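You operate a simulated robot arm through the tools that you are given. There is no shell and no other tool. Be economical: measure what you need, move in short steps, check, and stop when the job is done.

You are at the controls of a simulated two-armed robot. One attempt, no reset.

JOB
Press the right arrow button two times. Take the green brush from the middle shelf of the drying rack and put it on the finishing bench. Put one of the sanding pads from the low shelf of the drying rack in the white bin. Open the blue cup lid. Any order will do.
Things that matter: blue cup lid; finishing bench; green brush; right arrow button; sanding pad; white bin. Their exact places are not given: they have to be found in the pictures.

Only the result counts: the job must be done as asked and must still hold three seconds after the hand-in. Knocking over, shifting, dropping, spilling or breaking anything else fails it. A push-on lid holds only when it is set on centred and level and pressed home; a screw cap is set on level and turned clockwise until tight.

ROBOT AND FRAMES
Two 6-joint arms with two-finger grippers on one trunk, on a base that drives. Base frame: it is fixed to the floor where the robot stands at the start and does not move with it; the origin is under the middle of the robot, x ahead of it, y to its left, z up. Lengths are in m, angles in degrees, forces in N, time in s.
The left shoulder is at the start at [0.07, 0.176, 0.958], the right one opposite. With the tool pointing down near the work surface each hand reaches from about 0.48 to 0.8 m from the robot's upright axis, wherever it stands, measured 20 degrees to its own side. Places, roughly: blue cup lid [6.4, 4, 1]; finishing bench (18x16 cm) [-0.56, -2.68, 0.88]; green brush (13x7x4 cm) [0.2, -3.1, 1.2]; right arrow button [0.8, 0, 0.8]; sanding pad (7x5x3 cm) [0, -3.1, 0.7]; white bin [-0.5, 1.5, 0.75]. Payload 2.45 kg a hand.
The TCP of each hand is the grasp point between the finger pads, 0.026 m short of the fingertips. In the tool frame z runs along the fingers and y along their closing line. The gripper opens to 0.096 m. The gripper's body begins 0.069 m behind the TCP.
Orientation is that of the tool frame in the base frame, as a unit quaternion [x, y, z, w]. With the fingers straight down and closing along the base's y, the tool's x points along the base's -x, its y along +y and its z along -z.

CONTROLS
- The arms move only by the tool apply_moves. It takes "left_steps", "right_steps" or both (then of equal length, played together; a hand with none holds still); each is a list of rows, each an object (a shift or turn left out is 0, a gripper value left out holds the last) with "dp": the shift along the tool's x, y, z in m, a list of three; "angular": the turn, a rotation vector about the tool's x, y, z in degrees, a list of three; "fingers": the closure, from 0 (fully open) to 1 (shut). In form: [{"dp": [x, y, z], "angular": [wx, wy, wz], "fingers": fingers}, ...]. A call has 1 to 20 rows; each row shifts and turns the commanded pose from where the row before left it, along the tool's axes as they then stand. Rows are played at 5 a second. More than 0.05 m and 8.6 degrees between two rows, or a gripper value outside its range, and nothing of the call is played. Where a pose cannot be reached the arm comes as near as it can. A force on the tool above 40 N (or 10 N above the force at the start of the call, whichever is more), or a blocked arm, ends the call early, and 0.2 s more pass. Each finger halts on what it meets, pressing with about 29 N; the grip force reading is that of the motor and also rises with nothing between the fingers. The clock runs only during rows and for 0.2 s after the last one: add rows that do not move to give the fingers time. The reply holds the time, the measured pose of the TCP, the force on the tool along the base axes, the opening and the grip force, in the units named above and with some noise, with the torque about the TCP (base axes, N m) and any sound that the robot's microphone picked up.
- Cameras (640 x 400 px; columns grow to the right, rows downward): "scene" is now at [0.1364, 0.0161, 1.3177]; the picture's right is [0.06, -1.00, 0.00], its down [-0.28, -0.02, -0.96] and it looks along [0.96, 0.06, -0.29] (base axes); focal length 263 px, centre (320, 200). "left" rides on the left gripper at [0.081, -0.003, -0.098] in its tool frame; the picture's right is [0.04, 1.00, 0.00], its down [-0.73, 0.03, -0.68] and it looks along [-0.68, 0.03, 0.73] (tool axes); focal length 256 px, centre (320, 200). "right" rides on the right gripper at [0.082, 0.003, -0.098] in its tool frame; the picture's right is [-0.04, 1.00, 0.00], its down [-0.73, -0.03, -0.68] and it looks along [-0.68, -0.03, 0.73] (tool axes); focal length 256 px, centre (320, 200).
- snapshot(camera): a new picture of that camera. The clock stands still meanwhile.
- lift_body(by): slides the trunk up (or, below 0, down) by that many m; the arms and the scene camera ride with it, the base frame stays. It gives what a move gives, with no picture.
- steer(legs): drives the robot by 1 to 6 legs, each [ahead, left, turn to the left] in m, m and degrees, along the robot's own axes; the way and the turn of a leg run together, so that a leg with both is an arc; at most 1.5 m and 180 degrees a leg. The arms and the cameras ride along, it lands a little off, and it stops where it bumps. It gives what a move gives.
- turn_head(pan, tilt): turns the head with the scene camera to pan (to the left, within 86 degrees either way) and tilt (down, from -29 to 69), counted from straight ahead of the robot. It gives what a move gives.
- locate(camera, pixels): for up to 12 pixels [column, row] of the newest picture of that camera ("zoom" is the newest enlarged one), the place [x, y, z] in the base frame of the surface seen there, good to about 0.002 m, but the place of the scene camera against the robot may be out by one fixed shift of up to 0.025 m in any direction. The clock stands still meanwhile.
- enlarge(camera, box): a new picture of the part [left, top, right, bottom] of that camera's present view, enlarged. The clock stands still meanwhile.
- job_done(): hands the job in; it is judged then, once.

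Work in short steps. Measure before you move; look again where a grasp or a placing could have gone wrong, and mend it. You have 110 turns and 92 pictures in all, those below and enlarged ones among them. Open the grippers and draw the arms clear of the work before you hand the job in, unless the task says otherwise.

The tools are called after "Call:" by a JSON object that holds its "fn" and its "kwargs". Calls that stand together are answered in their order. apply_moves: Moves the arms, as the interface text tells. Its arguments: {"type":"object","properties":{"left_steps":{"type":"array","items":{"type":"object","properties":{"dp":{"type":"array","items":{"type":"number"}},"angular":{"type":"array","items":{"type":"number"}},"fingers":{"type":"number"}}}},"right_steps":{"type":"array","items":{"type":"object","properties":{"dp":{"type":"array","items":{"type":"number"}},"angular":{"type":"array","items":{"type":"number"}},"fingers":{"type":"number"}}}}},"required":[]} The other tools are called the same way: lift_body (by) slides the trunk up or down; steer (legs) drives the base; turn_head (pan, tilt) turns the head that bears the scene camera; snapshot (camera) takes a picture; locate (camera, pixels) gives the place of the surface under pixels of a picture; enlarge (camera, box) takes an enlarged picture of a part of a camera's view; job_done () hands the job in.

At the start:

```text
time_s: 0.0
left_ee_pos: [0.5946, 0.2518, 1.187]
left_tool_rot: [0.0, 1.0, -0.001, -0.002]
left_contact_force: [1.4, -0.8, 0.3]
left_moment: [0.04, 0.03, 0.01]
left_grip_width: 0.096
left_gripper_force: 0.1
right_ee_pos: [0.5103, -0.1684, 1.1431]
right_tool_rot: [0.0, 1.0, 0.0, 0.0]
right_contact_force: [0.7, -0.1, -0.7]
right_moment: [-0.02, 0.0, -0.04]
right_grip_width: 0.0959
right_gripper_force: 0.1
trunk travel left (down, up): [-0.443, 0.397]
robot x, y, heading: [-0.0017, 0.0012, 0.2]
head pan, tilt: [3.3, 16.6]
```

scene: 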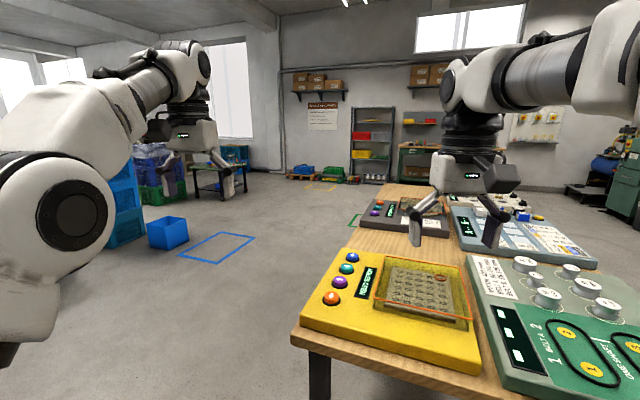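
right: 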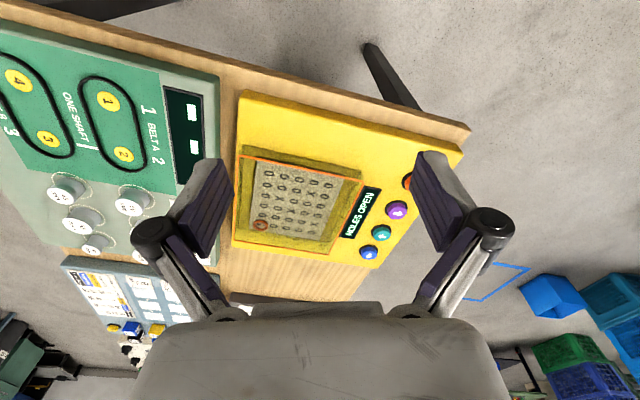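
left: 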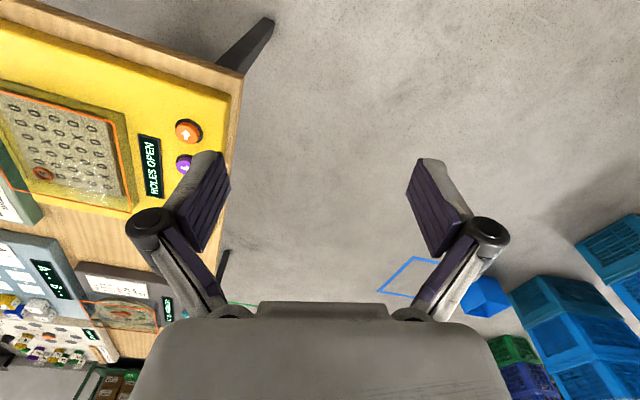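

The yellow panel has four arrow buttons near (335,280) in the scene picture; I enlarge it to read the arrows.

Call:
{"fn": "enlarge", "kwargs": {"camera": "scene", "box": [290, 230, 490, 355]}}

Call:
{"fn": "enlarge", "kwargs": {"camera": "right", "box": [320, 130, 480, 280]}}

```text
3.20 times, centred on (390, 292) of scene
```

zoom: 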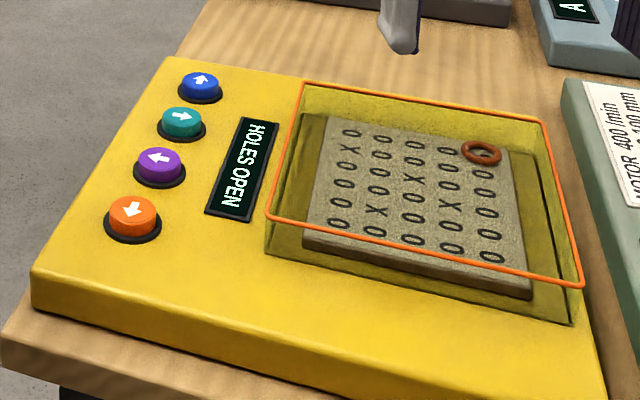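

```text
2.67 times, centred on (400, 205) of right
```

zoom: 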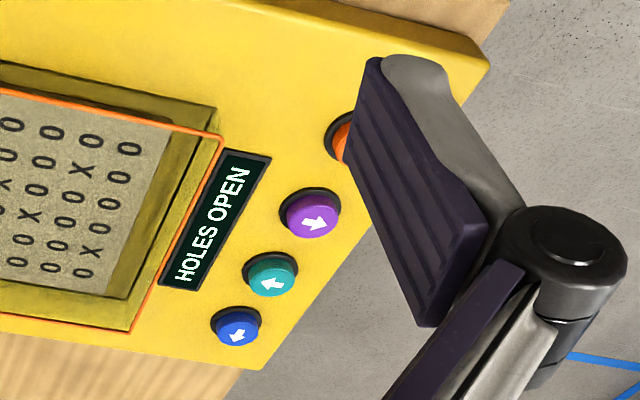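

Teal is the right arrow as seen from the robot (right-camera zoom about (270,274)). I measure it by the right camera, and the others, and look at the zoomed area of the other panels.

Call:
{"fn": "locate", "kwargs": {"camera": "right", "pixels": [[381, 233], [381, 230], [385, 240], [369, 252], [397, 210], [360, 238], [395, 245]]}}

Call:
{"fn": "locate", "kwargs": {"camera": "scene", "pixels": [[346, 269], [352, 257], [339, 282], [331, 298]]}}

Call:
{"fn": "enlarge", "kwargs": {"camera": "scene", "box": [340, 180, 500, 260]}}

```text
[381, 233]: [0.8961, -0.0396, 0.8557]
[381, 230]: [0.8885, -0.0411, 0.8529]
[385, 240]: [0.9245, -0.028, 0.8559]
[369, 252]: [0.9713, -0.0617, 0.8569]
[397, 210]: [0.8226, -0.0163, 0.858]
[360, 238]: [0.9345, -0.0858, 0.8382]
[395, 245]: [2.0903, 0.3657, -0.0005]
```

```text
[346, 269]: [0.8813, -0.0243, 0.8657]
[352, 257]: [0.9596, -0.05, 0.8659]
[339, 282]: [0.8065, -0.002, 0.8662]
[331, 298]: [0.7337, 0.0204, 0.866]
```

```text
4.00 times, centred on (420, 220) of scene
```

zoom: 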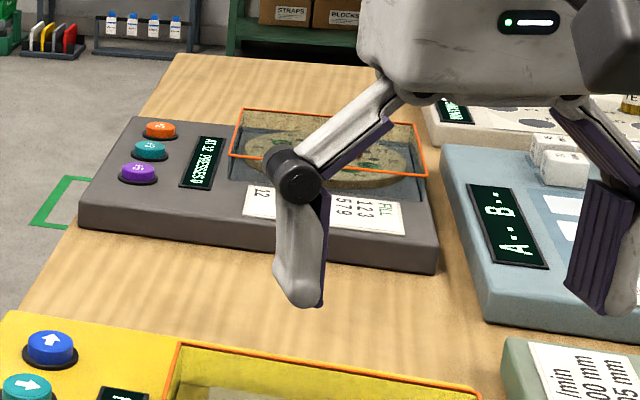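

Teal button top is at about (0.897,-0.040,0.857). It's beyond reach, so I find the table's edge before driving nearer, and look around for the other places.

Call:
{"fn": "locate", "kwargs": {"camera": "scene", "pixels": [[300, 340], [345, 348], [420, 382], [320, 380], [360, 225]]}}

Call:
{"fn": "turn_head", "kwargs": {"pan": 0, "tilt": 60}}

Call:
{"fn": "snapshot", "kwargs": {"camera": "scene"}}

```text
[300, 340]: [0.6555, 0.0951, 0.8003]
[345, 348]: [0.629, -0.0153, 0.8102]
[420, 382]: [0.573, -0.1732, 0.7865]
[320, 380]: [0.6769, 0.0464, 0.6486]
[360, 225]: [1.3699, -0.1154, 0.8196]
```

```text
time_s: 1.1
left_ee_pos: [0.5934, 0.2519, 1.1866]
left_tool_rot: [0.0, 1.0, 0.0, -0.001]
left_contact_force: [0.2, -0.3, -0.3]
left_moment: [-0.03, -0.02, 0.03]
left_grip_width: 0.096
left_gripper_force: 0.1
right_ee_pos: [0.5106, -0.1675, 1.1424]
right_tool_rot: [0.0, 1.0, 0.0, 0.0]
right_contact_force: [-0.6, 0.4, 0.5]
right_moment: [-0.01, 0.0, 0.03]
right_grip_width: 0.096
right_gripper_force: 0.1
trunk travel left (down, up): [-0.443, 0.397]
robot x, y, heading: [-0.0021, 0.0008, 0.1]
head pan, tilt: [0.0, 60.0]
```

```text
85 pictures are left
```

scene: 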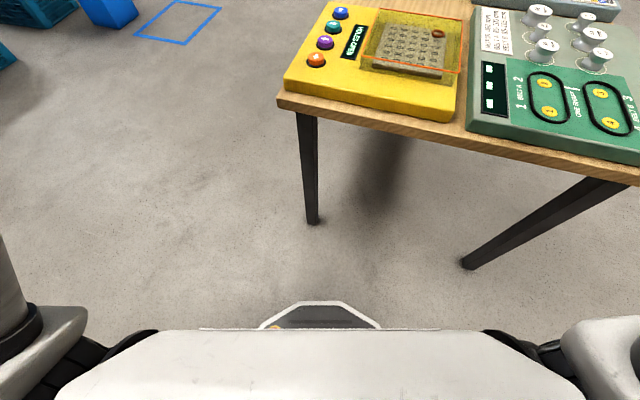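

The table's near edge is at x≈0.65; there is floor room. I drive 0.2 ahead and 0.2 left so the button lies 0.74 m out, 19 degrees to the right.

Call:
{"fn": "steer", "kwargs": {"legs": [[0, 0.2, 0], [0.2, 0, 0]]}}

Call:
{"fn": "turn_head", "kwargs": {"pan": -15, "tilt": 40}}

Call:
{"fn": "snapshot", "kwargs": {"camera": "scene"}}

Call:
{"fn": "snapshot", "kwargs": {"camera": "right"}}

```text
time_s: 3.9
left_ee_pos: [0.7975, 0.4472, 1.1873]
left_tool_rot: [0.0, 1.0, 0.0, -0.001]
left_contact_force: [-0.4, 0.6, 0.2]
left_moment: [-0.01, 0.0, 0.0]
left_grip_width: 0.0961
left_gripper_force: 0.0
right_ee_pos: [0.7125, 0.0268, 1.1434]
right_tool_rot: [0.001, 1.0, 0.0, 0.0]
right_contact_force: [0.2, 0.2, 0.3]
right_moment: [-0.01, -0.01, 0.02]
right_grip_width: 0.0962
right_gripper_force: 0.1
trunk travel left (down, up): [-0.443, 0.397]
robot x, y, heading: [0.2032, 0.1949, -0.1]
head pan, tilt: [0.0, 60.0]
```

```text
time_s: 4.7
left_ee_pos: [0.7957, 0.4471, 1.1882]
left_tool_rot: [0.001, 1.0, 0.0, -0.001]
left_contact_force: [0.7, 0.3, -0.2]
left_moment: [-0.01, 0.02, 0.04]
left_grip_width: 0.0958
left_gripper_force: 0.1
right_ee_pos: [0.7115, 0.0288, 1.1435]
right_tool_rot: [0.0, 1.0, 0.0, 0.0]
right_contact_force: [-0.2, -0.6, 0.3]
right_moment: [0.0, -0.02, -0.03]
right_grip_width: 0.0961
right_gripper_force: 0.0
trunk travel left (down, up): [-0.443, 0.397]
robot x, y, heading: [0.2046, 0.1985, 0.1]
head pan, tilt: [-15.0, 40.0]
```

```text
84 pictures are left
```

scene: 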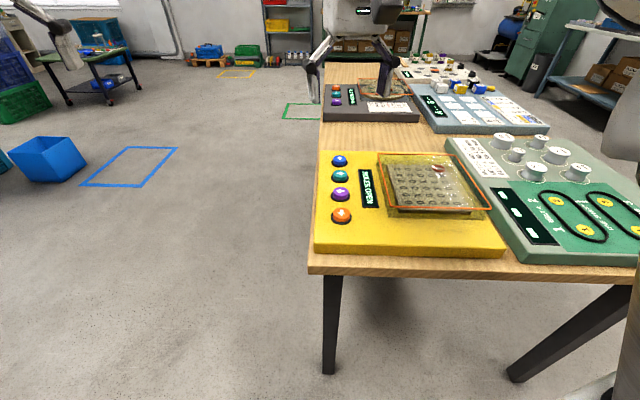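

```text
83 pictures are left
```

right: 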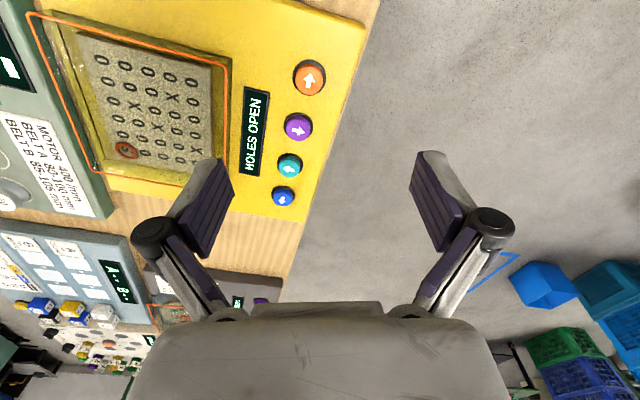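

Before pressing, I zoom in on the panel to be sure about which way is "right" for it (text orientation, ring position).

Call:
{"fn": "enlarge", "kwargs": {"camera": "scene", "box": [310, 140, 510, 265]}}

Call:
{"fn": "enlarge", "kwargs": {"camera": "scene", "box": [310, 60, 640, 266]}}

Call:
{"fn": "enlarge", "kwargs": {"camera": "right", "box": [30, 0, 350, 200]}}

```text
3.20 times, centred on (410, 202) of scene
```

zoom: 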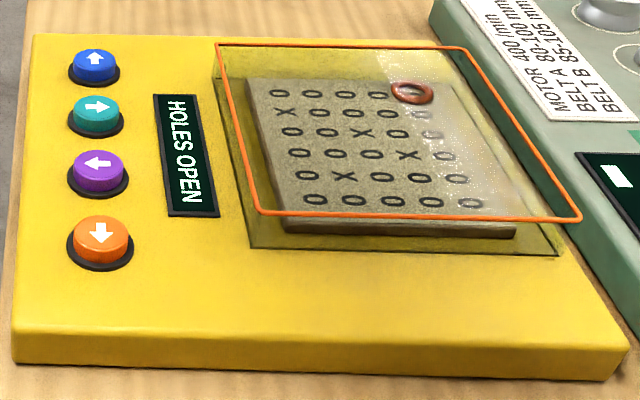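

```text
1.94 times, centred on (475, 163) of scene
```

zoom: 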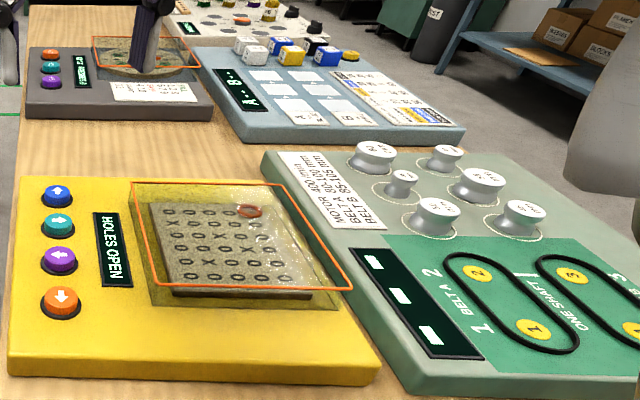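

```text
2.00 times, centred on (190, 100) of right
```

zoom: 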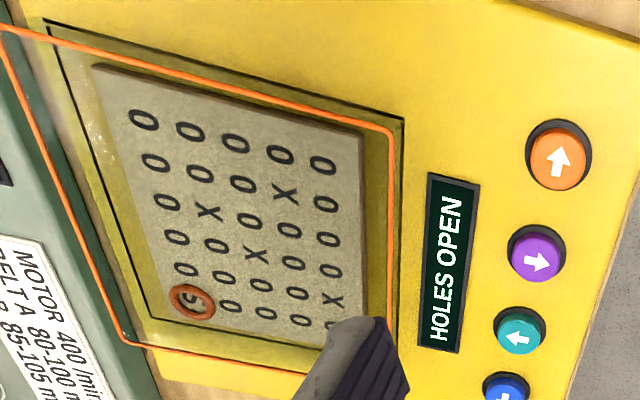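

The display text (and perhaps the grid digits) read from the +y side, so which button is "right" needs care. I move the right hand above the grid to read the glyph beneath the ring.

Call:
{"fn": "apply_moves", "kwargs": {"right_steps": [{"dp": [0, -0.05, 0]}, {"dp": [0, -0.05, 0]}, {"dp": [0, -0.05, 0]}, {}]}}

Call:
{"fn": "enlarge", "kwargs": {"camera": "right", "box": [230, 40, 470, 190]}}

```text
time_s: 5.7
left_ee_pos: [0.7962, 0.4485, 1.1873]
left_tool_rot: [0.001, 1.0, -0.001, -0.001]
left_contact_force: [0.0, 0.0, -0.7]
left_moment: [-0.07, 0.0, -0.01]
left_grip_width: 0.0962
left_gripper_force: 0.2
right_ee_pos: [0.7131, -0.1211, 1.1442]
right_tool_rot: [0.0, 1.0, -0.001, -0.001]
right_contact_force: [-1.3, 0.7, -0.3]
right_moment: [-0.03, 0.02, -0.02]
right_grip_width: 0.0961
right_gripper_force: 0.0
trunk travel left (down, up): [-0.443, 0.397]
robot x, y, heading: [0.204, 0.1982, 0.0]
head pan, tilt: [-15.0, 40.0]
```

```text
2.67 times, centred on (350, 115) of right
```

zoom: 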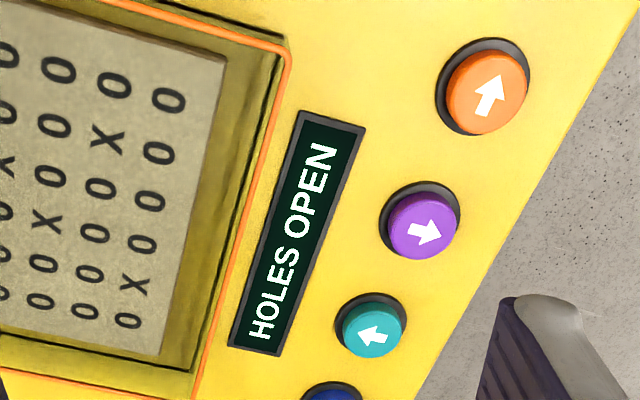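

The digits and the display all read with "up" toward -y, so in the panel's own frame right is base -x: the orange button (ring starts at top-left of that frame too). I measure the orange button.

Call:
{"fn": "locate", "kwargs": {"camera": "zoom", "pixels": [[488, 92], [460, 92], [515, 85], [490, 60], [485, 128], [430, 160], [425, 225]]}}

```text
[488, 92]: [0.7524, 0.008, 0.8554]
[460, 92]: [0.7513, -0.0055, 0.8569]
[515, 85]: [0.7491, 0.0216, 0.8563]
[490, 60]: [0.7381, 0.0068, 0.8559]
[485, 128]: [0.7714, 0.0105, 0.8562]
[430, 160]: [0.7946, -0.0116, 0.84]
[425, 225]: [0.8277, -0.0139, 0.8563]
```

Orange top is centred at about (0.752,0.008,0.856). I close the right fingers and go over it, tip ~4 cm above.

Call:
{"fn": "apply_moves", "kwargs": {"right_steps": [{"dp": [-0.02, 0.045, 0], "fingers": 1}, {"dp": [-0.019, 0.042, 0]}, {"dp": [0, 0.042, 0]}, {"dp": [0, 0, 0.05]}, {"dp": [0, 0, 0.05]}, {"dp": [0, 0, 0.05]}, {"dp": [0, 0, 0.05]}, {"dp": [0, 0, 0.012]}, {}, {}]}}

Call:
{"fn": "snapshot", "kwargs": {"camera": "right"}}

```text
time_s: 7.9
left_ee_pos: [0.7954, 0.4471, 1.186]
left_tool_rot: [0.001, 1.0, -0.001, 0.0]
left_contact_force: [-0.4, -1.2, 0.5]
left_moment: [0.02, 0.0, -0.02]
left_grip_width: 0.0962
left_gripper_force: 0.0
right_ee_pos: [0.7501, 0.0074, 0.9318]
right_tool_rot: [0.0, 1.0, 0.0, 0.0]
right_contact_force: [-0.5, 0.4, -0.5]
right_moment: [-0.01, -0.03, -0.01]
right_grip_width: 0.0
right_gripper_force: 28.6
trunk travel left (down, up): [-0.443, 0.397]
robot x, y, heading: [0.2035, 0.1979, 0.1]
head pan, tilt: [-15.0, 40.0]
```

```text
78 pictures are left
```

right: 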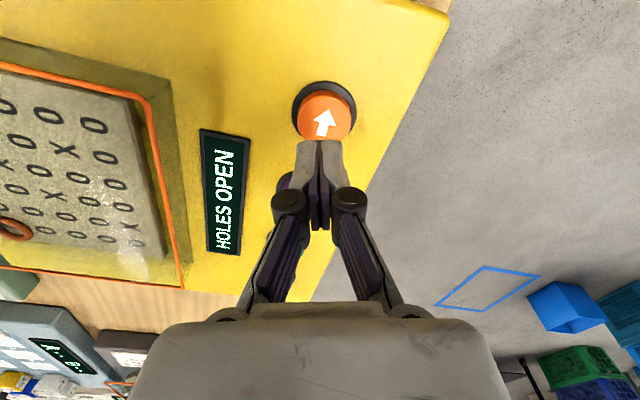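

Fingers are shut and above the button. I descend to just above its top, then in small steps press about 5 mm.

Call:
{"fn": "apply_moves", "kwargs": {"right_steps": [{"dp": [0, 0, 0.03]}, {"dp": [0, 0, 0.015]}, {}, {"dp": [0, 0, 0.004]}, {"dp": [0, 0, 0.003]}, {"dp": [0, 0, 0.002]}, {}]}}

```text
time_s: 9.5
left_ee_pos: [0.7963, 0.4466, 1.1871]
left_tool_rot: [0.001, 1.0, 0.001, -0.001]
left_contact_force: [0.7, 0.0, 0.0]
left_moment: [0.02, 0.02, 0.0]
left_grip_width: 0.0958
left_gripper_force: 0.0
right_ee_pos: [0.751, 0.0062, 0.8773]
right_tool_rot: [0.0, 1.0, 0.0, -0.001]
right_contact_force: [-1.3, -1.6, 3.1]
right_moment: [0.02, 0.01, 0.03]
right_grip_width: 0.0063
right_gripper_force: 28.7
trunk travel left (down, up): [-0.443, 0.397]
robot x, y, heading: [0.203, 0.1993, -0.1]
head pan, tilt: [-15.0, 40.0]
heard: click
```

A click was heard; I lift off 3 cm and check the state.

Call:
{"fn": "apply_moves", "kwargs": {"right_steps": [{"dp": [0, 0, -0.02]}, {"dp": [0, 0, -0.02]}, {}]}}

Call:
{"fn": "snapshot", "kwargs": {"camera": "right"}}

```text
time_s: 10.3
left_ee_pos: [0.7965, 0.4468, 1.1865]
left_tool_rot: [0.0, 1.0, 0.0, -0.001]
left_contact_force: [-0.2, -0.8, 0.5]
left_moment: [0.03, 0.01, 0.02]
left_grip_width: 0.0961
left_gripper_force: 0.1
right_ee_pos: [0.7509, 0.0056, 0.917]
right_tool_rot: [0.001, 1.0, -0.001, 0.0]
right_contact_force: [-0.3, -0.6, 1.0]
right_moment: [-0.01, -0.01, -0.04]
right_grip_width: 0.0003
right_gripper_force: 28.3
trunk travel left (down, up): [-0.443, 0.397]
robot x, y, heading: [0.203, 0.199, 0.1]
head pan, tilt: [-15.0, 40.0]
```

```text
77 pictures are left
```

right: 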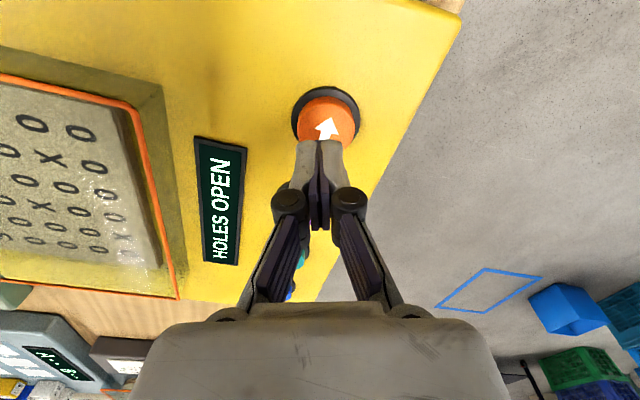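

I check the ring with the scene camera to see whether it moved along the panel's row.

Call:
{"fn": "enlarge", "kwargs": {"camera": "scene", "box": [310, 140, 510, 265]}}

```text
3.20 times, centred on (410, 202) of scene
```

zoom: 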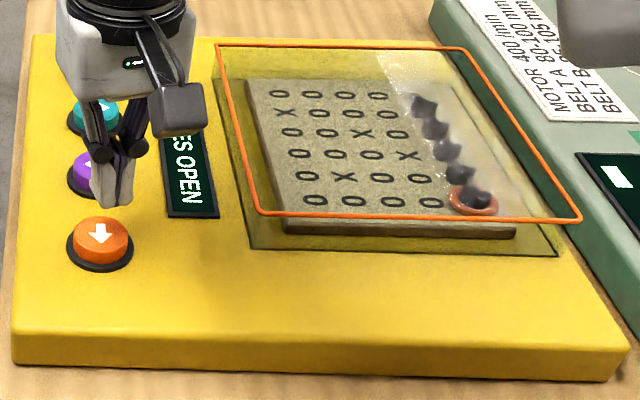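

The ring slid along the row in the arrow's direction. Second press now.

Call:
{"fn": "apply_moves", "kwargs": {"right_steps": [{"dp": [0, 0, 0.02]}, {"dp": [0, 0, 0.012]}, {}, {"dp": [0, 0, 0.004]}, {"dp": [0, 0, 0.003]}, {"dp": [0, 0, 0.002]}, {}]}}

Call:
{"fn": "apply_moves", "kwargs": {"right_steps": [{"dp": [0, 0, -0.05]}, {"dp": [0, 0, -0.05]}, {"dp": [0, 0, -0.05]}, {"dp": [0, 0, -0.05]}, {"dp": [0, 0, -0.05], "fingers": 0}, {}, {}]}}

Call:
{"fn": "enlarge", "kwargs": {"camera": "scene", "box": [310, 140, 510, 265]}}

```text
time_s: 11.9
left_ee_pos: [0.7961, 0.4467, 1.1868]
left_tool_rot: [0.001, 1.0, 0.0, -0.001]
left_contact_force: [-0.2, 0.1, -0.4]
left_moment: [0.04, 0.0, -0.01]
left_grip_width: 0.0959
left_gripper_force: 0.1
right_ee_pos: [0.7515, 0.0074, 0.8758]
right_tool_rot: [0.001, 1.0, 0.0, 0.001]
right_contact_force: [3.6, -1.2, 8.0]
right_moment: [-0.08, -0.13, -0.03]
right_grip_width: 0.0062
right_gripper_force: 28.2
trunk travel left (down, up): [-0.443, 0.397]
robot x, y, heading: [0.2033, 0.1919, 0.1]
head pan, tilt: [-15.0, 40.0]
heard: click
```

```text
time_s: 13.5
left_ee_pos: [0.797, 0.4484, 1.1873]
left_tool_rot: [0.0, 1.0, 0.001, -0.001]
left_contact_force: [0.3, -0.2, -0.1]
left_moment: [0.01, 0.0, -0.02]
left_grip_width: 0.0959
left_gripper_force: 0.1
right_ee_pos: [0.7494, 0.0059, 1.1245]
right_tool_rot: [0.001, 1.0, 0.001, 0.0]
right_contact_force: [-0.1, -0.1, 0.5]
right_moment: [0.0, 0.02, -0.02]
right_grip_width: 0.0958
right_gripper_force: 0.0
trunk travel left (down, up): [-0.443, 0.397]
robot x, y, heading: [0.2035, 0.1971, -0.1]
head pan, tilt: [-15.0, 40.0]
```

```text
3.20 times, centred on (410, 202) of scene
```

zoom: 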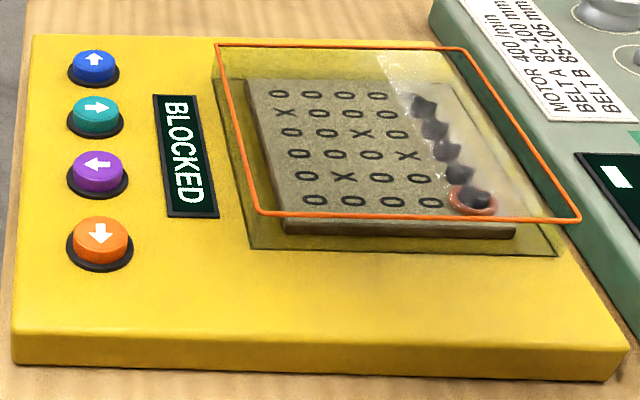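

Both presses registered. Next the drying rack at about (0.1,-3.1): I back off from the table and look to the right.

Call:
{"fn": "steer", "kwargs": {"legs": [[-0.4, 0, 0], [0, 0, -90]]}}

Call:
{"fn": "turn_head", "kwargs": {"pan": 0, "tilt": 20}}

Call:
{"fn": "snapshot", "kwargs": {"camera": "scene"}}

```text
time_s: 19.9
left_ee_pos: [0.0509, -0.3993, 1.1878]
left_tool_rot: [0.711, 0.704, 0.001, -0.001]
left_contact_force: [-0.4, 0.3, 0.6]
left_moment: [-0.02, 0.03, 0.02]
left_grip_width: 0.0958
left_gripper_force: 0.1
right_ee_pos: [-0.3903, -0.3494, 1.1233]
right_tool_rot: [0.711, 0.704, -0.001, 0.0]
right_contact_force: [-0.2, 0.4, -0.5]
right_moment: [-0.02, 0.02, 0.05]
right_grip_width: 0.096
right_gripper_force: 0.1
trunk travel left (down, up): [-0.443, 0.397]
robot x, y, heading: [-0.1944, 0.1969, -90.5]
head pan, tilt: [-15.0, 40.0]
```

```text
time_s: 20.7
left_ee_pos: [0.0503, -0.399, 1.1882]
left_tool_rot: [0.71, 0.704, 0.0, 0.0]
left_contact_force: [0.5, 0.1, 0.3]
left_moment: [0.01, 0.01, 0.0]
left_grip_width: 0.0959
left_gripper_force: 0.1
right_ee_pos: [-0.3904, -0.3488, 1.1238]
right_tool_rot: [0.71, 0.704, 0.0, 0.0]
right_contact_force: [-1.0, 0.8, 0.7]
right_moment: [-0.01, -0.05, -0.01]
right_grip_width: 0.0962
right_gripper_force: 0.0
trunk travel left (down, up): [-0.443, 0.397]
robot x, y, heading: [-0.1936, 0.1992, -90.6]
head pan, tilt: [0.0, 20.0]
```

```text
74 pictures are left
```

scene: 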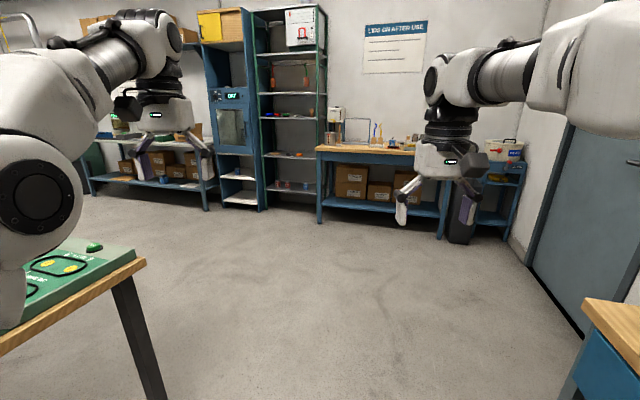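

Call:
{"fn": "enlarge", "kwargs": {"camera": "scene", "box": [190, 0, 350, 220]}}

Call:
{"fn": "enlarge", "kwargs": {"camera": "scene", "box": [300, 90, 540, 240]}}

Call:
{"fn": "locate", "kwargs": {"camera": "scene", "pixels": [[260, 208], [320, 220], [290, 112], [290, 152], [290, 185], [370, 148], [435, 240], [290, 195]]}}

```text
1.82 times, centred on (270, 110) of scene
```

zoom: 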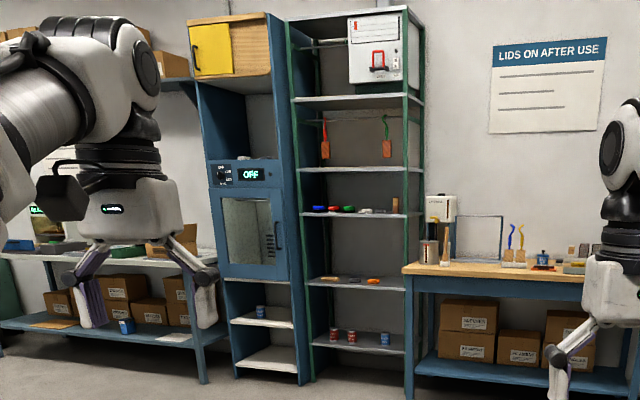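

```text
2.67 times, centred on (420, 165) of scene
```

zoom: 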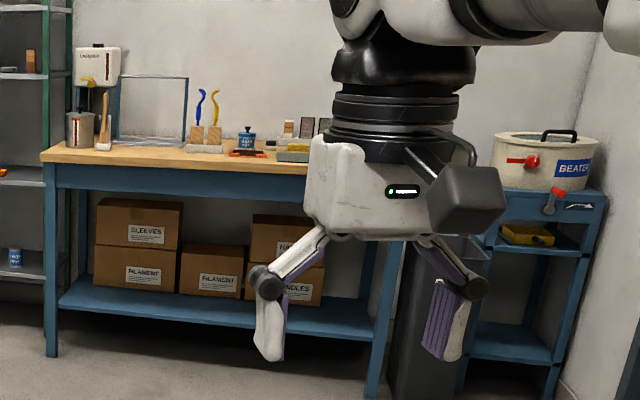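

```text
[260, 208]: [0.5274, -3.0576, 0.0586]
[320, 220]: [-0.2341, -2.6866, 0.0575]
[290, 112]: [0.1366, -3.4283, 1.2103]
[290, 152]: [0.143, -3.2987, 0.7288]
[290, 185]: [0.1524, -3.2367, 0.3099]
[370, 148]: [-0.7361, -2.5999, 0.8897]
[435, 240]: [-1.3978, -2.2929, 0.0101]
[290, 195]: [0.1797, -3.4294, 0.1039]
```

The rack stands at x≈-0.2..0.5, front y≈-3.05, the green brush on the z≈1.2 shelf and pads on the z≈0.72 shelf. I drive 2.2 m toward it down the free floor, then left 0.3.

Call:
{"fn": "steer", "kwargs": {"legs": [[1.1, 0, 0.5], [1.1, 0, 0], [0, 0.3, 0]]}}

Call:
{"fn": "turn_head", "kwargs": {"pan": 0, "tilt": 20}}

Call:
{"fn": "snapshot", "kwargs": {"camera": "scene"}}

```text
time_s: 33.3
left_ee_pos: [0.4024, -2.5938, 1.1875]
left_tool_rot: [0.699, 0.715, 0.0, -0.001]
left_contact_force: [0.8, -0.2, 0.4]
left_moment: [-0.01, 0.04, 0.01]
left_grip_width: 0.0963
left_gripper_force: 0.0
right_ee_pos: [-0.0417, -2.5583, 1.1242]
right_tool_rot: [0.698, 0.716, 0.0, 0.0]
right_contact_force: [0.3, 0.0, 0.5]
right_moment: [0.0, -0.01, -0.01]
right_grip_width: 0.0959
right_gripper_force: 0.0
trunk travel left (down, up): [-0.443, 0.397]
robot x, y, heading: [0.133, -2.0077, -88.8]
head pan, tilt: [0.0, 20.0]
```

```text
time_s: 33.9
left_ee_pos: [0.4007, -2.5944, 1.1881]
left_tool_rot: [0.699, 0.715, 0.001, -0.001]
left_contact_force: [-0.3, 0.6, -0.7]
left_moment: [0.0, 0.01, -0.02]
left_grip_width: 0.0959
left_gripper_force: 0.0
right_ee_pos: [-0.0411, -2.5582, 1.1257]
right_tool_rot: [0.698, 0.716, 0.0, 0.0]
right_contact_force: [-0.7, -0.4, -0.7]
right_moment: [-0.01, 0.05, 0.03]
right_grip_width: 0.0961
right_gripper_force: 0.0
trunk travel left (down, up): [-0.443, 0.397]
robot x, y, heading: [0.1369, -2.0067, -88.4]
head pan, tilt: [0.0, 20.0]
```

```text
71 pictures are left
```

scene: 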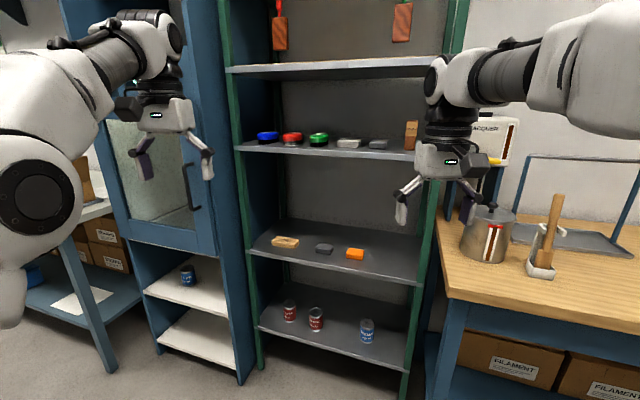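

Call:
{"fn": "enlarge", "kwargs": {"camera": "scene", "box": [225, 110, 435, 280]}}

Call:
{"fn": "turn_head", "kwargs": {"pan": -45, "tilt": 30}}

Call:
{"fn": "snapshot", "kwargs": {"camera": "scene"}}

```text
2.35 times, centred on (330, 195) of scene
```

zoom: 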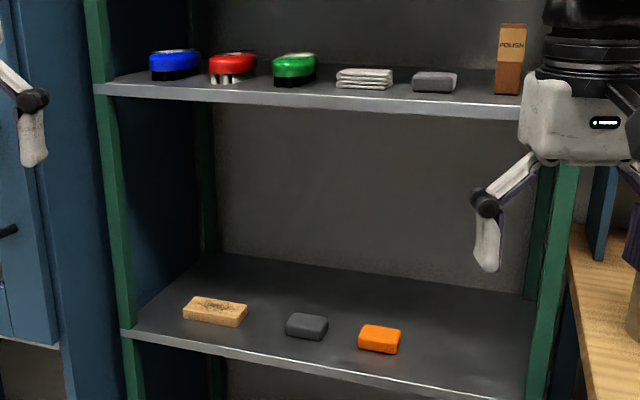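

```text
time_s: 35.0
left_ee_pos: [0.4011, -2.5941, 1.1879]
left_tool_rot: [0.699, 0.715, 0.001, -0.001]
left_contact_force: [0.2, 0.0, 0.2]
left_moment: [-0.01, -0.02, 0.04]
left_grip_width: 0.0961
left_gripper_force: 0.2
right_ee_pos: [-0.041, -2.558, 1.1228]
right_tool_rot: [0.698, 0.716, 0.001, 0.0]
right_contact_force: [-0.3, -0.6, -0.3]
right_moment: [0.0, -0.02, 0.04]
right_grip_width: 0.0959
right_gripper_force: 0.0
trunk travel left (down, up): [-0.443, 0.397]
robot x, y, heading: [0.1358, -2.0084, -88.6]
head pan, tilt: [-45.0, 30.0]
```

```text
69 pictures are left
```

scene: 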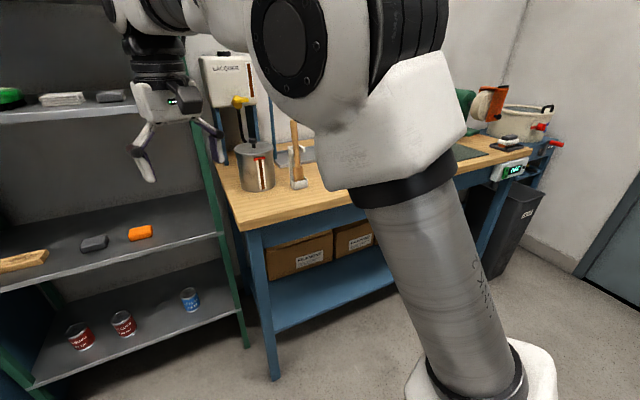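

The low shelf has a wooden block, a grey pad and an orange pad; the middle shelf has the green brush. I turn the head back and measure them.

Call:
{"fn": "turn_head", "kwargs": {"pan": 0, "tilt": 20}}

Call:
{"fn": "enlarge", "kwargs": {"camera": "scene", "box": [240, 115, 420, 275]}}

Call:
{"fn": "locate", "kwargs": {"camera": "scene", "pixels": [[318, 136], [318, 142], [318, 152], [285, 241], [325, 247], [355, 252], [355, 257], [300, 262], [310, 70], [280, 149], [232, 200], [422, 200]]}}

```text
time_s: 36.1
left_ee_pos: [0.4021, -2.5936, 1.1868]
left_tool_rot: [0.698, 0.716, 0.001, 0.0]
left_contact_force: [-1.0, -0.1, 0.3]
left_moment: [0.02, -0.02, 0.03]
left_grip_width: 0.0958
left_gripper_force: 0.1
right_ee_pos: [-0.0422, -2.5581, 1.124]
right_tool_rot: [0.699, 0.715, 0.0, 0.0]
right_contact_force: [0.3, 0.8, -1.0]
right_moment: [-0.01, 0.0, -0.04]
right_grip_width: 0.0957
right_gripper_force: 0.0
trunk travel left (down, up): [-0.443, 0.397]
robot x, y, heading: [0.134, -2.0065, -88.7]
head pan, tilt: [0.0, 20.0]
```

```text
2.50 times, centred on (330, 195) of scene
```

zoom: 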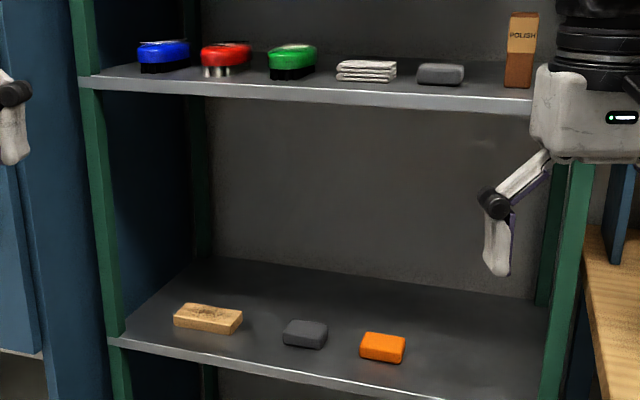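

```text
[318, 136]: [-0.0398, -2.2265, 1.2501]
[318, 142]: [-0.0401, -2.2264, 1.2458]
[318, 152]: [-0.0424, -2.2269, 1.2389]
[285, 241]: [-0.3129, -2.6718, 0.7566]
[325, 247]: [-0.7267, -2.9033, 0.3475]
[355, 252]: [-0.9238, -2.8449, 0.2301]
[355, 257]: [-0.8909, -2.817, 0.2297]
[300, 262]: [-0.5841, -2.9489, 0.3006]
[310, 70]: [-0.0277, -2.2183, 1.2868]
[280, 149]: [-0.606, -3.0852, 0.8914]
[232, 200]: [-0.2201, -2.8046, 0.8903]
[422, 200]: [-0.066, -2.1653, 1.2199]
```

The last locate used the old turned picture; I locate on the zoom instead.

Call:
{"fn": "locate", "kwargs": {"camera": "zoom", "pixels": [[292, 50], [292, 60], [270, 58], [314, 62], [292, 74], [292, 86], [305, 327], [305, 342], [283, 335], [328, 335], [383, 340], [305, 365]]}}

Call:
{"fn": "locate", "kwargs": {"camera": "zoom", "pixels": [[207, 315], [235, 58], [212, 58], [252, 62], [340, 70], [395, 70], [100, 200], [565, 250], [185, 318], [240, 325], [360, 342], [405, 345]]}}

```text
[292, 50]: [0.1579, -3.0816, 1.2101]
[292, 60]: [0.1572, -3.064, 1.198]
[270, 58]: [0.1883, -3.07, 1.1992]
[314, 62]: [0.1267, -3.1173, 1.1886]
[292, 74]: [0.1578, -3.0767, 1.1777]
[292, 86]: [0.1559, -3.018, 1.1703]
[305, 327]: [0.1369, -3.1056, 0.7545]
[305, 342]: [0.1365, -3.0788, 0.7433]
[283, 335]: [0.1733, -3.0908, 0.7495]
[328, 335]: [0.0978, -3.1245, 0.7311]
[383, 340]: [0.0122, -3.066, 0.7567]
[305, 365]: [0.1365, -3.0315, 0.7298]
```

```text
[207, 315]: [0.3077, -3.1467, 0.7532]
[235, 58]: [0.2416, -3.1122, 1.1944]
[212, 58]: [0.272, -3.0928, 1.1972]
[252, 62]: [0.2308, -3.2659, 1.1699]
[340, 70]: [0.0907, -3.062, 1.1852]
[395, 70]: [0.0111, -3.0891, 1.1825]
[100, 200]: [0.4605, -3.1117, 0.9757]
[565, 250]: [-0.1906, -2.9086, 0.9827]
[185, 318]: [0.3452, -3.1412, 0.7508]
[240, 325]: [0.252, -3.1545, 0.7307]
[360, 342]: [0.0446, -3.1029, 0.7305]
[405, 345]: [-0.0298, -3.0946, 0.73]
```

The rack face is turned about 17° (edge from (0.46,-3.11) to (-0.19,-2.91)), so I face it squarely at heading -107. First I draw the left hand back, then turn and shift left, then look.

Call:
{"fn": "apply_moves", "kwargs": {"left_steps": [{"dp": [0.04, 0, 0]}, {"dp": [0.04, 0, 0]}, {"dp": [0.04, 0, 0]}, {}]}}

Call:
{"fn": "steer", "kwargs": {"legs": [[0, 0, -18.3], [0, 0.5, 0], [0.15, 0, 0]]}}

Call:
{"fn": "snapshot", "kwargs": {"camera": "scene"}}

```text
time_s: 37.1
left_ee_pos: [0.399, -2.4752, 1.1888]
left_tool_rot: [0.699, 0.716, 0.002, -0.001]
left_contact_force: [0.2, 0.2, 0.2]
left_moment: [0.01, -0.04, 0.05]
left_grip_width: 0.0959
left_gripper_force: 0.0
right_ee_pos: [-0.0416, -2.5597, 1.1225]
right_tool_rot: [0.698, 0.716, 0.001, 0.0]
right_contact_force: [0.1, -0.3, -0.3]
right_moment: [0.05, -0.01, 0.0]
right_grip_width: 0.096
right_gripper_force: 0.1
trunk travel left (down, up): [-0.443, 0.397]
robot x, y, heading: [0.1377, -2.0111, -88.8]
head pan, tilt: [0.0, 20.0]
```

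```text
time_s: 42.0
left_ee_pos: [0.6728, -2.8229, 1.1893]
left_tool_rot: [0.803, 0.595, 0.001, 0.0]
left_contact_force: [0.5, 0.2, -0.2]
left_moment: [0.0, 0.01, 0.01]
left_grip_width: 0.0958
left_gripper_force: 0.1
right_ee_pos: [0.2268, -2.7642, 1.1243]
right_tool_rot: [0.803, 0.596, 0.0, 0.0]
right_contact_force: [-0.4, -0.6, -0.3]
right_moment: [0.0, -0.03, 0.02]
right_grip_width: 0.0962
right_gripper_force: 0.0
trunk travel left (down, up): [-0.443, 0.397]
robot x, y, heading: [0.5723, -2.2958, -106.8]
head pan, tilt: [0.0, 20.0]
```

```text
67 pictures are left
```

scene: 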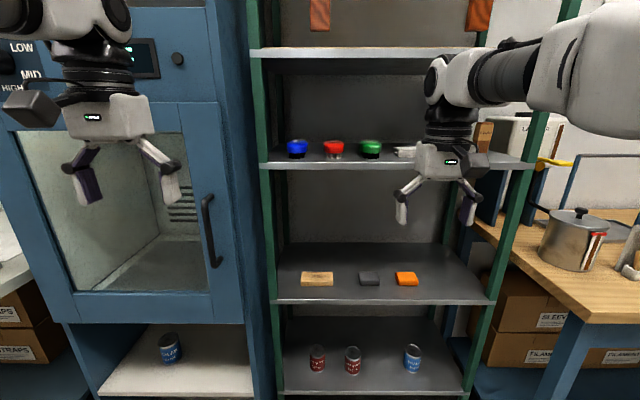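

Now square to the rack. I measure the brush, shelf edges and pads from this view.

Call:
{"fn": "enlarge", "kwargs": {"camera": "scene", "box": [270, 120, 430, 180]}}

Call:
{"fn": "locate", "kwargs": {"camera": "scene", "pixels": [[370, 143], [370, 150], [360, 147], [381, 147], [370, 166], [370, 54], [369, 273], [369, 281], [405, 274], [333, 146], [340, 302], [404, 152]]}}

```text
4.00 times, centred on (350, 150) of scene
```

zoom: 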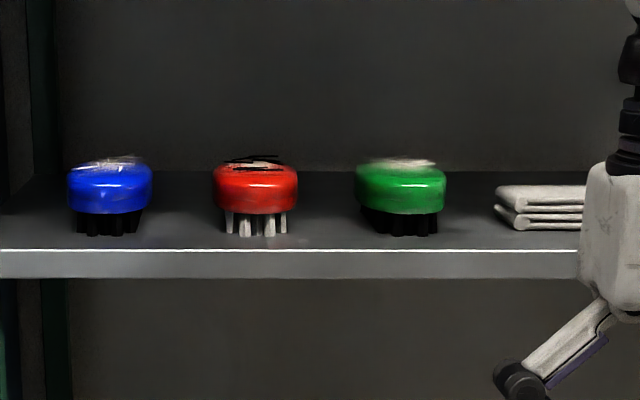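

```text
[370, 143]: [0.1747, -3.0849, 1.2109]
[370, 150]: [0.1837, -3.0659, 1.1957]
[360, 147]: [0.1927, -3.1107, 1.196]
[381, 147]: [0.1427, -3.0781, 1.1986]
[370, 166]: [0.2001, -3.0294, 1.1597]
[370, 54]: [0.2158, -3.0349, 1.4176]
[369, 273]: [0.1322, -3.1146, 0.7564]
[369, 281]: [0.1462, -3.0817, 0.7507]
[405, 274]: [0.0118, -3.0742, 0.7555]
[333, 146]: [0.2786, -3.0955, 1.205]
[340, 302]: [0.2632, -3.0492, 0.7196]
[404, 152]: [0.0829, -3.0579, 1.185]
```

Brush front end corrects to about (0.165,-3.077), top 1.203, shelf 1.157, shelf above 1.40. I raise the right hand to z≈1.198, shift 3 cm left, and pitch it 45° forward while still clear of the rack.

Call:
{"fn": "apply_moves", "kwargs": {"right_steps": [{"dp": [0, 0.015, -0.04]}, {"dp": [0, 0.016, -0.034]}, {"angular": [0, -7.5, 0]}, {"angular": [0, -7.5, 0]}, {"angular": [0, -7.5, 0]}, {"angular": [0, -7.5, 0]}, {"angular": [0, -7.5, 0]}, {"angular": [0, -7.5, 0]}, {}, {}]}}

Call:
{"fn": "steer", "kwargs": {"legs": [[0.15, 0, 0]]}}

Call:
{"fn": "snapshot", "kwargs": {"camera": "right"}}

```text
time_s: 44.2
left_ee_pos: [0.6729, -2.823, 1.1893]
left_tool_rot: [0.803, 0.596, 0.001, 0.0]
left_contact_force: [0.2, 0.1, 0.1]
left_moment: [0.01, -0.01, -0.02]
left_grip_width: 0.0959
left_gripper_force: 0.1
right_ee_pos: [0.242, -2.8453, 1.2141]
right_tool_rot: [0.743, 0.55, -0.307, 0.227]
right_contact_force: [0.3, -0.1, 1.1]
right_moment: [0.03, -0.01, -0.04]
right_grip_width: 0.0961
right_gripper_force: 0.0
right hand out of reach, approached as far as the arm can: row 6, 7, 8
trunk travel left (down, up): [-0.443, 0.397]
robot x, y, heading: [0.5682, -2.2934, -106.9]
head pan, tilt: [0.0, 20.0]
```

```text
time_s: 45.6
left_ee_pos: [0.6302, -2.9694, 1.1895]
left_tool_rot: [0.803, 0.596, 0.0, -0.001]
left_contact_force: [-0.6, -0.3, 0.9]
left_moment: [0.02, -0.01, 0.0]
left_grip_width: 0.096
left_gripper_force: 0.0
right_ee_pos: [0.1978, -2.9926, 1.212]
right_tool_rot: [0.743, 0.55, -0.307, 0.227]
right_contact_force: [-0.6, -0.4, 0.8]
right_moment: [0.03, 0.01, -0.01]
right_grip_width: 0.0963
right_gripper_force: 0.1
trunk travel left (down, up): [-0.443, 0.397]
robot x, y, heading: [0.531, -2.4414, -106.7]
head pan, tilt: [0.0, 20.0]
```

```text
65 pictures are left
```

right: 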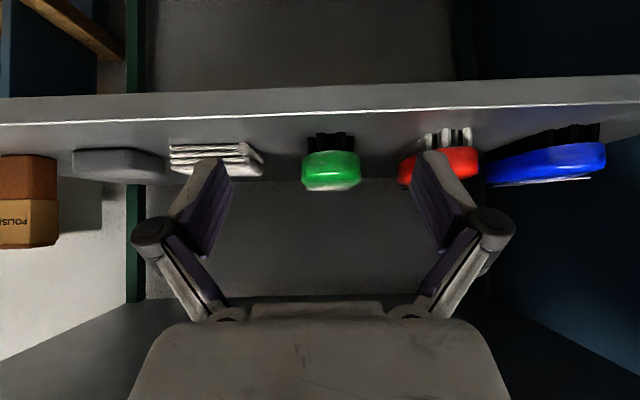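

The 45° pitch is reached (position 9 cm further ahead). The green brush sits at (330,170) in the hand view; I measure it.

Call:
{"fn": "locate", "kwargs": {"camera": "right", "pixels": [[331, 160], [303, 165], [359, 165], [331, 178], [331, 188], [303, 170], [360, 170], [331, 110], [250, 165], [405, 168], [331, 138]]}}

```text
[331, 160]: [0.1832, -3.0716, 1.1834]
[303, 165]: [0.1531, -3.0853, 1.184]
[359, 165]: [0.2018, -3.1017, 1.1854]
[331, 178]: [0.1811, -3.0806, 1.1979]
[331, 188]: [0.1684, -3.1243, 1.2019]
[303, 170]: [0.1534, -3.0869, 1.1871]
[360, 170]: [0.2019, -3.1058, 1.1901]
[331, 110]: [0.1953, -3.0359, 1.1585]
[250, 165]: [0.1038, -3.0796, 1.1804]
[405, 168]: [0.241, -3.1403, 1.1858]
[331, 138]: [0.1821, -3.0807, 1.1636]
```

The brush lies 1 cm to the left of the TCP line and its front 8 cm ahead. I make a small test move: 1 cm left, 3 cm ahead, 1.6 cm down.

Call:
{"fn": "apply_moves", "kwargs": {"right_steps": [{"dp": [-0.005, 0.005, 0.016]}, {"dp": [-0.005, 0.005, 0.016]}, {}]}}

```text
time_s: 46.4
left_ee_pos: [0.63, -2.9668, 1.1909]
left_tool_rot: [0.803, 0.596, 0.001, -0.001]
left_contact_force: [-0.1, -0.2, -0.2]
left_moment: [-0.03, 0.0, -0.03]
left_grip_width: 0.0959
left_gripper_force: 0.0
right_ee_pos: [0.2005, -3.0234, 1.1986]
right_tool_rot: [0.742, 0.551, -0.307, 0.228]
right_contact_force: [-0.1, 0.4, 0.4]
right_moment: [0.0, 0.02, 0.0]
right_grip_width: 0.0959
right_gripper_force: 0.1
trunk travel left (down, up): [-0.443, 0.397]
robot x, y, heading: [0.5282, -2.4411, -106.8]
head pan, tilt: [0.0, 20.0]
```

Motion is as commanded. I advance 5 cm straight ahead and check alignment.

Call:
{"fn": "apply_moves", "kwargs": {"right_steps": [{"dp": [-0.0177, 0, 0.0177]}, {"dp": [-0.0177, -0.001, 0.0187]}, {}]}}

Call:
{"fn": "snapshot", "kwargs": {"camera": "right"}}

```text
time_s: 47.2
left_ee_pos: [0.6302, -2.9678, 1.1897]
left_tool_rot: [0.803, 0.596, 0.001, 0.0]
left_contact_force: [-0.3, -0.2, 1.1]
left_moment: [0.01, 0.01, -0.02]
left_grip_width: 0.096
left_gripper_force: 0.1
right_ee_pos: [0.1845, -3.0723, 1.199]
right_tool_rot: [0.742, 0.551, -0.307, 0.228]
right_contact_force: [-0.3, 1.0, 0.3]
right_moment: [-0.04, -0.01, 0.01]
right_grip_width: 0.0959
right_gripper_force: 0.2
trunk travel left (down, up): [-0.443, 0.397]
robot x, y, heading: [0.5327, -2.4425, -106.9]
head pan, tilt: [0.0, 20.0]
```

```text
64 pictures are left
```

right: 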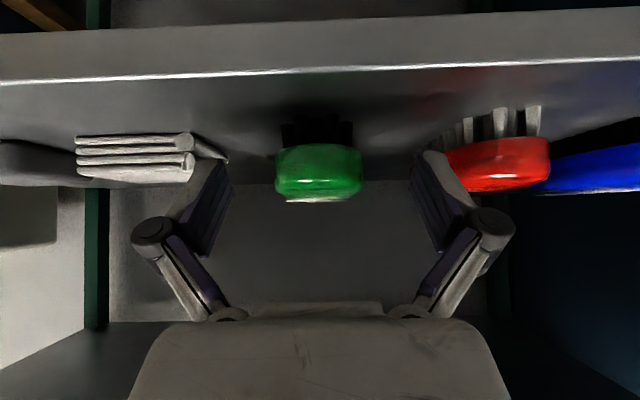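

The brush is centred between the fingers. I check gaps to the towel corner (190,145) and the red brush edge (447,165).

Call:
{"fn": "locate", "kwargs": {"camera": "right", "pixels": [[188, 142], [188, 165], [447, 165], [276, 165], [361, 165], [318, 165], [318, 180], [318, 192]]}}

```text
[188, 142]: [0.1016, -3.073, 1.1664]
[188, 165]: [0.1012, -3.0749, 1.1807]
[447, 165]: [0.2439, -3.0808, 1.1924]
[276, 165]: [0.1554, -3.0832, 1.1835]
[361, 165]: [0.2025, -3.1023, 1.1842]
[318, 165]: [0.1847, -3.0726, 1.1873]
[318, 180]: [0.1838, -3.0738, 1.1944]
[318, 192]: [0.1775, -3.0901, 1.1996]
```

The open finger would graze the red brush, so I part-close to ~0.08 m and then go ahead 5 cm.

Call:
{"fn": "apply_moves", "kwargs": {"right_steps": [{"fingers": 0.17}, {}, {"dp": [-0.009, 0, 0.009]}, {"dp": [-0.009, 0, 0.011]}, {"dp": [-0.008, 0, 0.009]}, {"dp": [-0.008, 0, 0.009]}, {}]}}

Call:
{"fn": "snapshot", "kwargs": {"camera": "right"}}

```text
time_s: 48.8
left_ee_pos: [0.6294, -2.9678, 1.1899]
left_tool_rot: [0.803, 0.596, 0.0, 0.0]
left_contact_force: [0.1, 0.5, 0.6]
left_moment: [-0.01, 0.02, 0.03]
left_grip_width: 0.096
left_gripper_force: 0.2
right_ee_pos: [0.1687, -3.1195, 1.1944]
right_tool_rot: [0.742, 0.552, -0.306, 0.228]
right_contact_force: [0.5, 0.3, 0.7]
right_moment: [-0.03, 0.01, -0.01]
right_grip_width: 0.0798
right_gripper_force: 0.0
trunk travel left (down, up): [-0.443, 0.397]
robot x, y, heading: [0.527, -2.4426, -106.9]
head pan, tilt: [0.0, 20.0]
```

```text
63 pictures are left
```

right: 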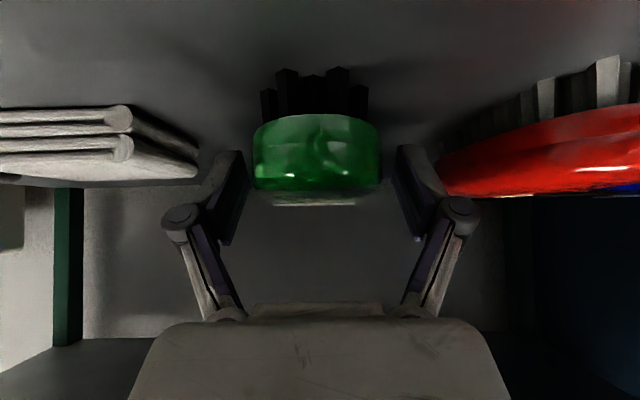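

The fingers straddle the brush; I close on it.

Call:
{"fn": "apply_moves", "kwargs": {"right_steps": [{"fingers": 0.5}, {"fingers": 1}, {}, {}]}}

```text
time_s: 49.8
left_ee_pos: [0.6301, -2.9669, 1.1904]
left_tool_rot: [0.803, 0.596, 0.001, -0.001]
left_contact_force: [-0.6, 0.1, -0.9]
left_moment: [-0.02, -0.01, -0.01]
left_grip_width: 0.096
left_gripper_force: 0.0
right_ee_pos: [0.1694, -3.1211, 1.1937]
right_tool_rot: [0.741, 0.552, -0.307, 0.229]
right_contact_force: [-1.3, -2.6, 6.6]
right_moment: [-0.24, -0.03, -0.08]
right_grip_width: 0.0598
right_gripper_force: 29.3
trunk travel left (down, up): [-0.443, 0.397]
robot x, y, heading: [0.5279, -2.4448, -106.6]
head pan, tilt: [0.0, 20.0]
```

Gripped at 0.06 m. I lift 4 cm and look.

Call:
{"fn": "apply_moves", "kwargs": {"right_steps": [{"dp": [-0.0071, 0, -0.0071]}, {"dp": [-0.0107, 0, -0.0107]}, {"dp": [-0.0107, 0, -0.0107]}, {}]}}

Call:
{"fn": "snapshot", "kwargs": {"camera": "right"}}

```text
time_s: 50.8
left_ee_pos: [0.6297, -2.9675, 1.1892]
left_tool_rot: [0.803, 0.596, 0.001, -0.001]
left_contact_force: [-0.4, 0.1, 0.4]
left_moment: [-0.04, 0.01, 0.01]
left_grip_width: 0.0959
left_gripper_force: 0.1
right_ee_pos: [0.1697, -3.1194, 1.2334]
right_tool_rot: [0.742, 0.551, -0.307, 0.228]
right_contact_force: [0.4, 0.4, -0.2]
right_moment: [0.02, 0.0, -0.01]
right_grip_width: 0.0598
right_gripper_force: 29.1
trunk travel left (down, up): [-0.443, 0.397]
robot x, y, heading: [0.5234, -2.4446, -107.1]
head pan, tilt: [0.0, 20.0]
```

```text
62 pictures are left
```

right: 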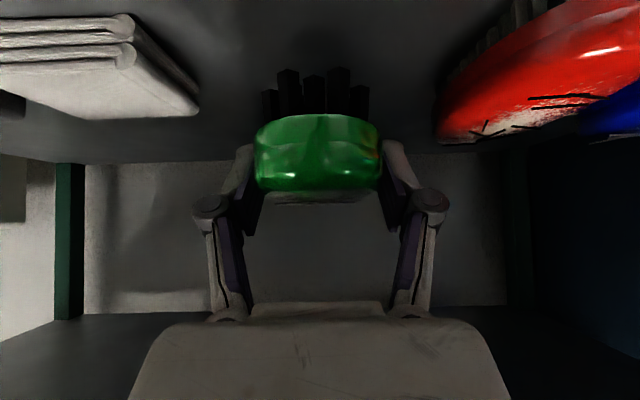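

The brush is held clear of the shelf. I back the robot straight out of the rack by 0.5 m and look to the finishing bench.

Call:
{"fn": "steer", "kwargs": {"legs": [[-0.5, 0, 0]]}}

Call:
{"fn": "turn_head", "kwargs": {"pan": -30, "tilt": 25}}

Call:
{"fn": "snapshot", "kwargs": {"camera": "scene"}}

```text
time_s: 53.8
left_ee_pos: [0.7726, -2.493, 1.1891]
left_tool_rot: [0.804, 0.595, 0.0, -0.001]
left_contact_force: [0.2, -0.1, -0.1]
left_moment: [-0.01, 0.04, -0.02]
left_grip_width: 0.0963
left_gripper_force: 0.0
right_ee_pos: [0.3109, -2.6434, 1.2333]
right_tool_rot: [0.744, 0.549, -0.307, 0.227]
right_contact_force: [0.4, 0.6, -1.9]
right_moment: [-0.03, -0.01, -0.02]
right_grip_width: 0.0605
right_gripper_force: 29.3
trunk travel left (down, up): [-0.443, 0.397]
robot x, y, heading: [0.6692, -1.9661, -107.3]
head pan, tilt: [0.0, 20.0]
```

```text
time_s: 54.7
left_ee_pos: [0.7716, -2.4923, 1.1898]
left_tool_rot: [0.804, 0.595, 0.002, -0.001]
left_contact_force: [-0.6, -0.1, -0.3]
left_moment: [-0.01, 0.01, 0.04]
left_grip_width: 0.0959
left_gripper_force: 0.0
right_ee_pos: [0.3099, -2.6428, 1.2346]
right_tool_rot: [0.743, 0.549, -0.307, 0.226]
right_contact_force: [0.0, 0.0, -0.4]
right_moment: [0.02, 0.01, 0.0]
right_grip_width: 0.0597
right_gripper_force: 28.7
trunk travel left (down, up): [-0.443, 0.397]
robot x, y, heading: [0.6672, -1.968, -107.2]
head pan, tilt: [-30.0, 25.0]
```

```text
61 pictures are left
```

scene: 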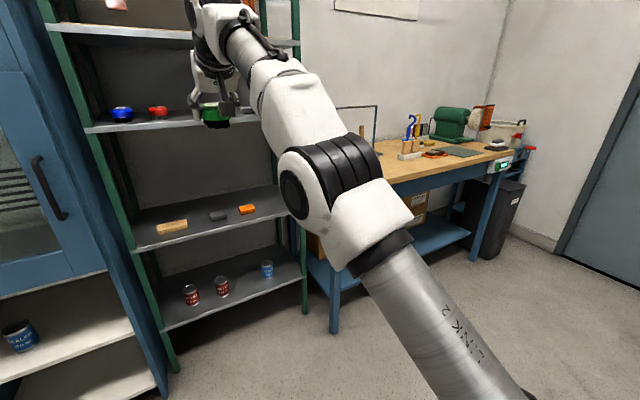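

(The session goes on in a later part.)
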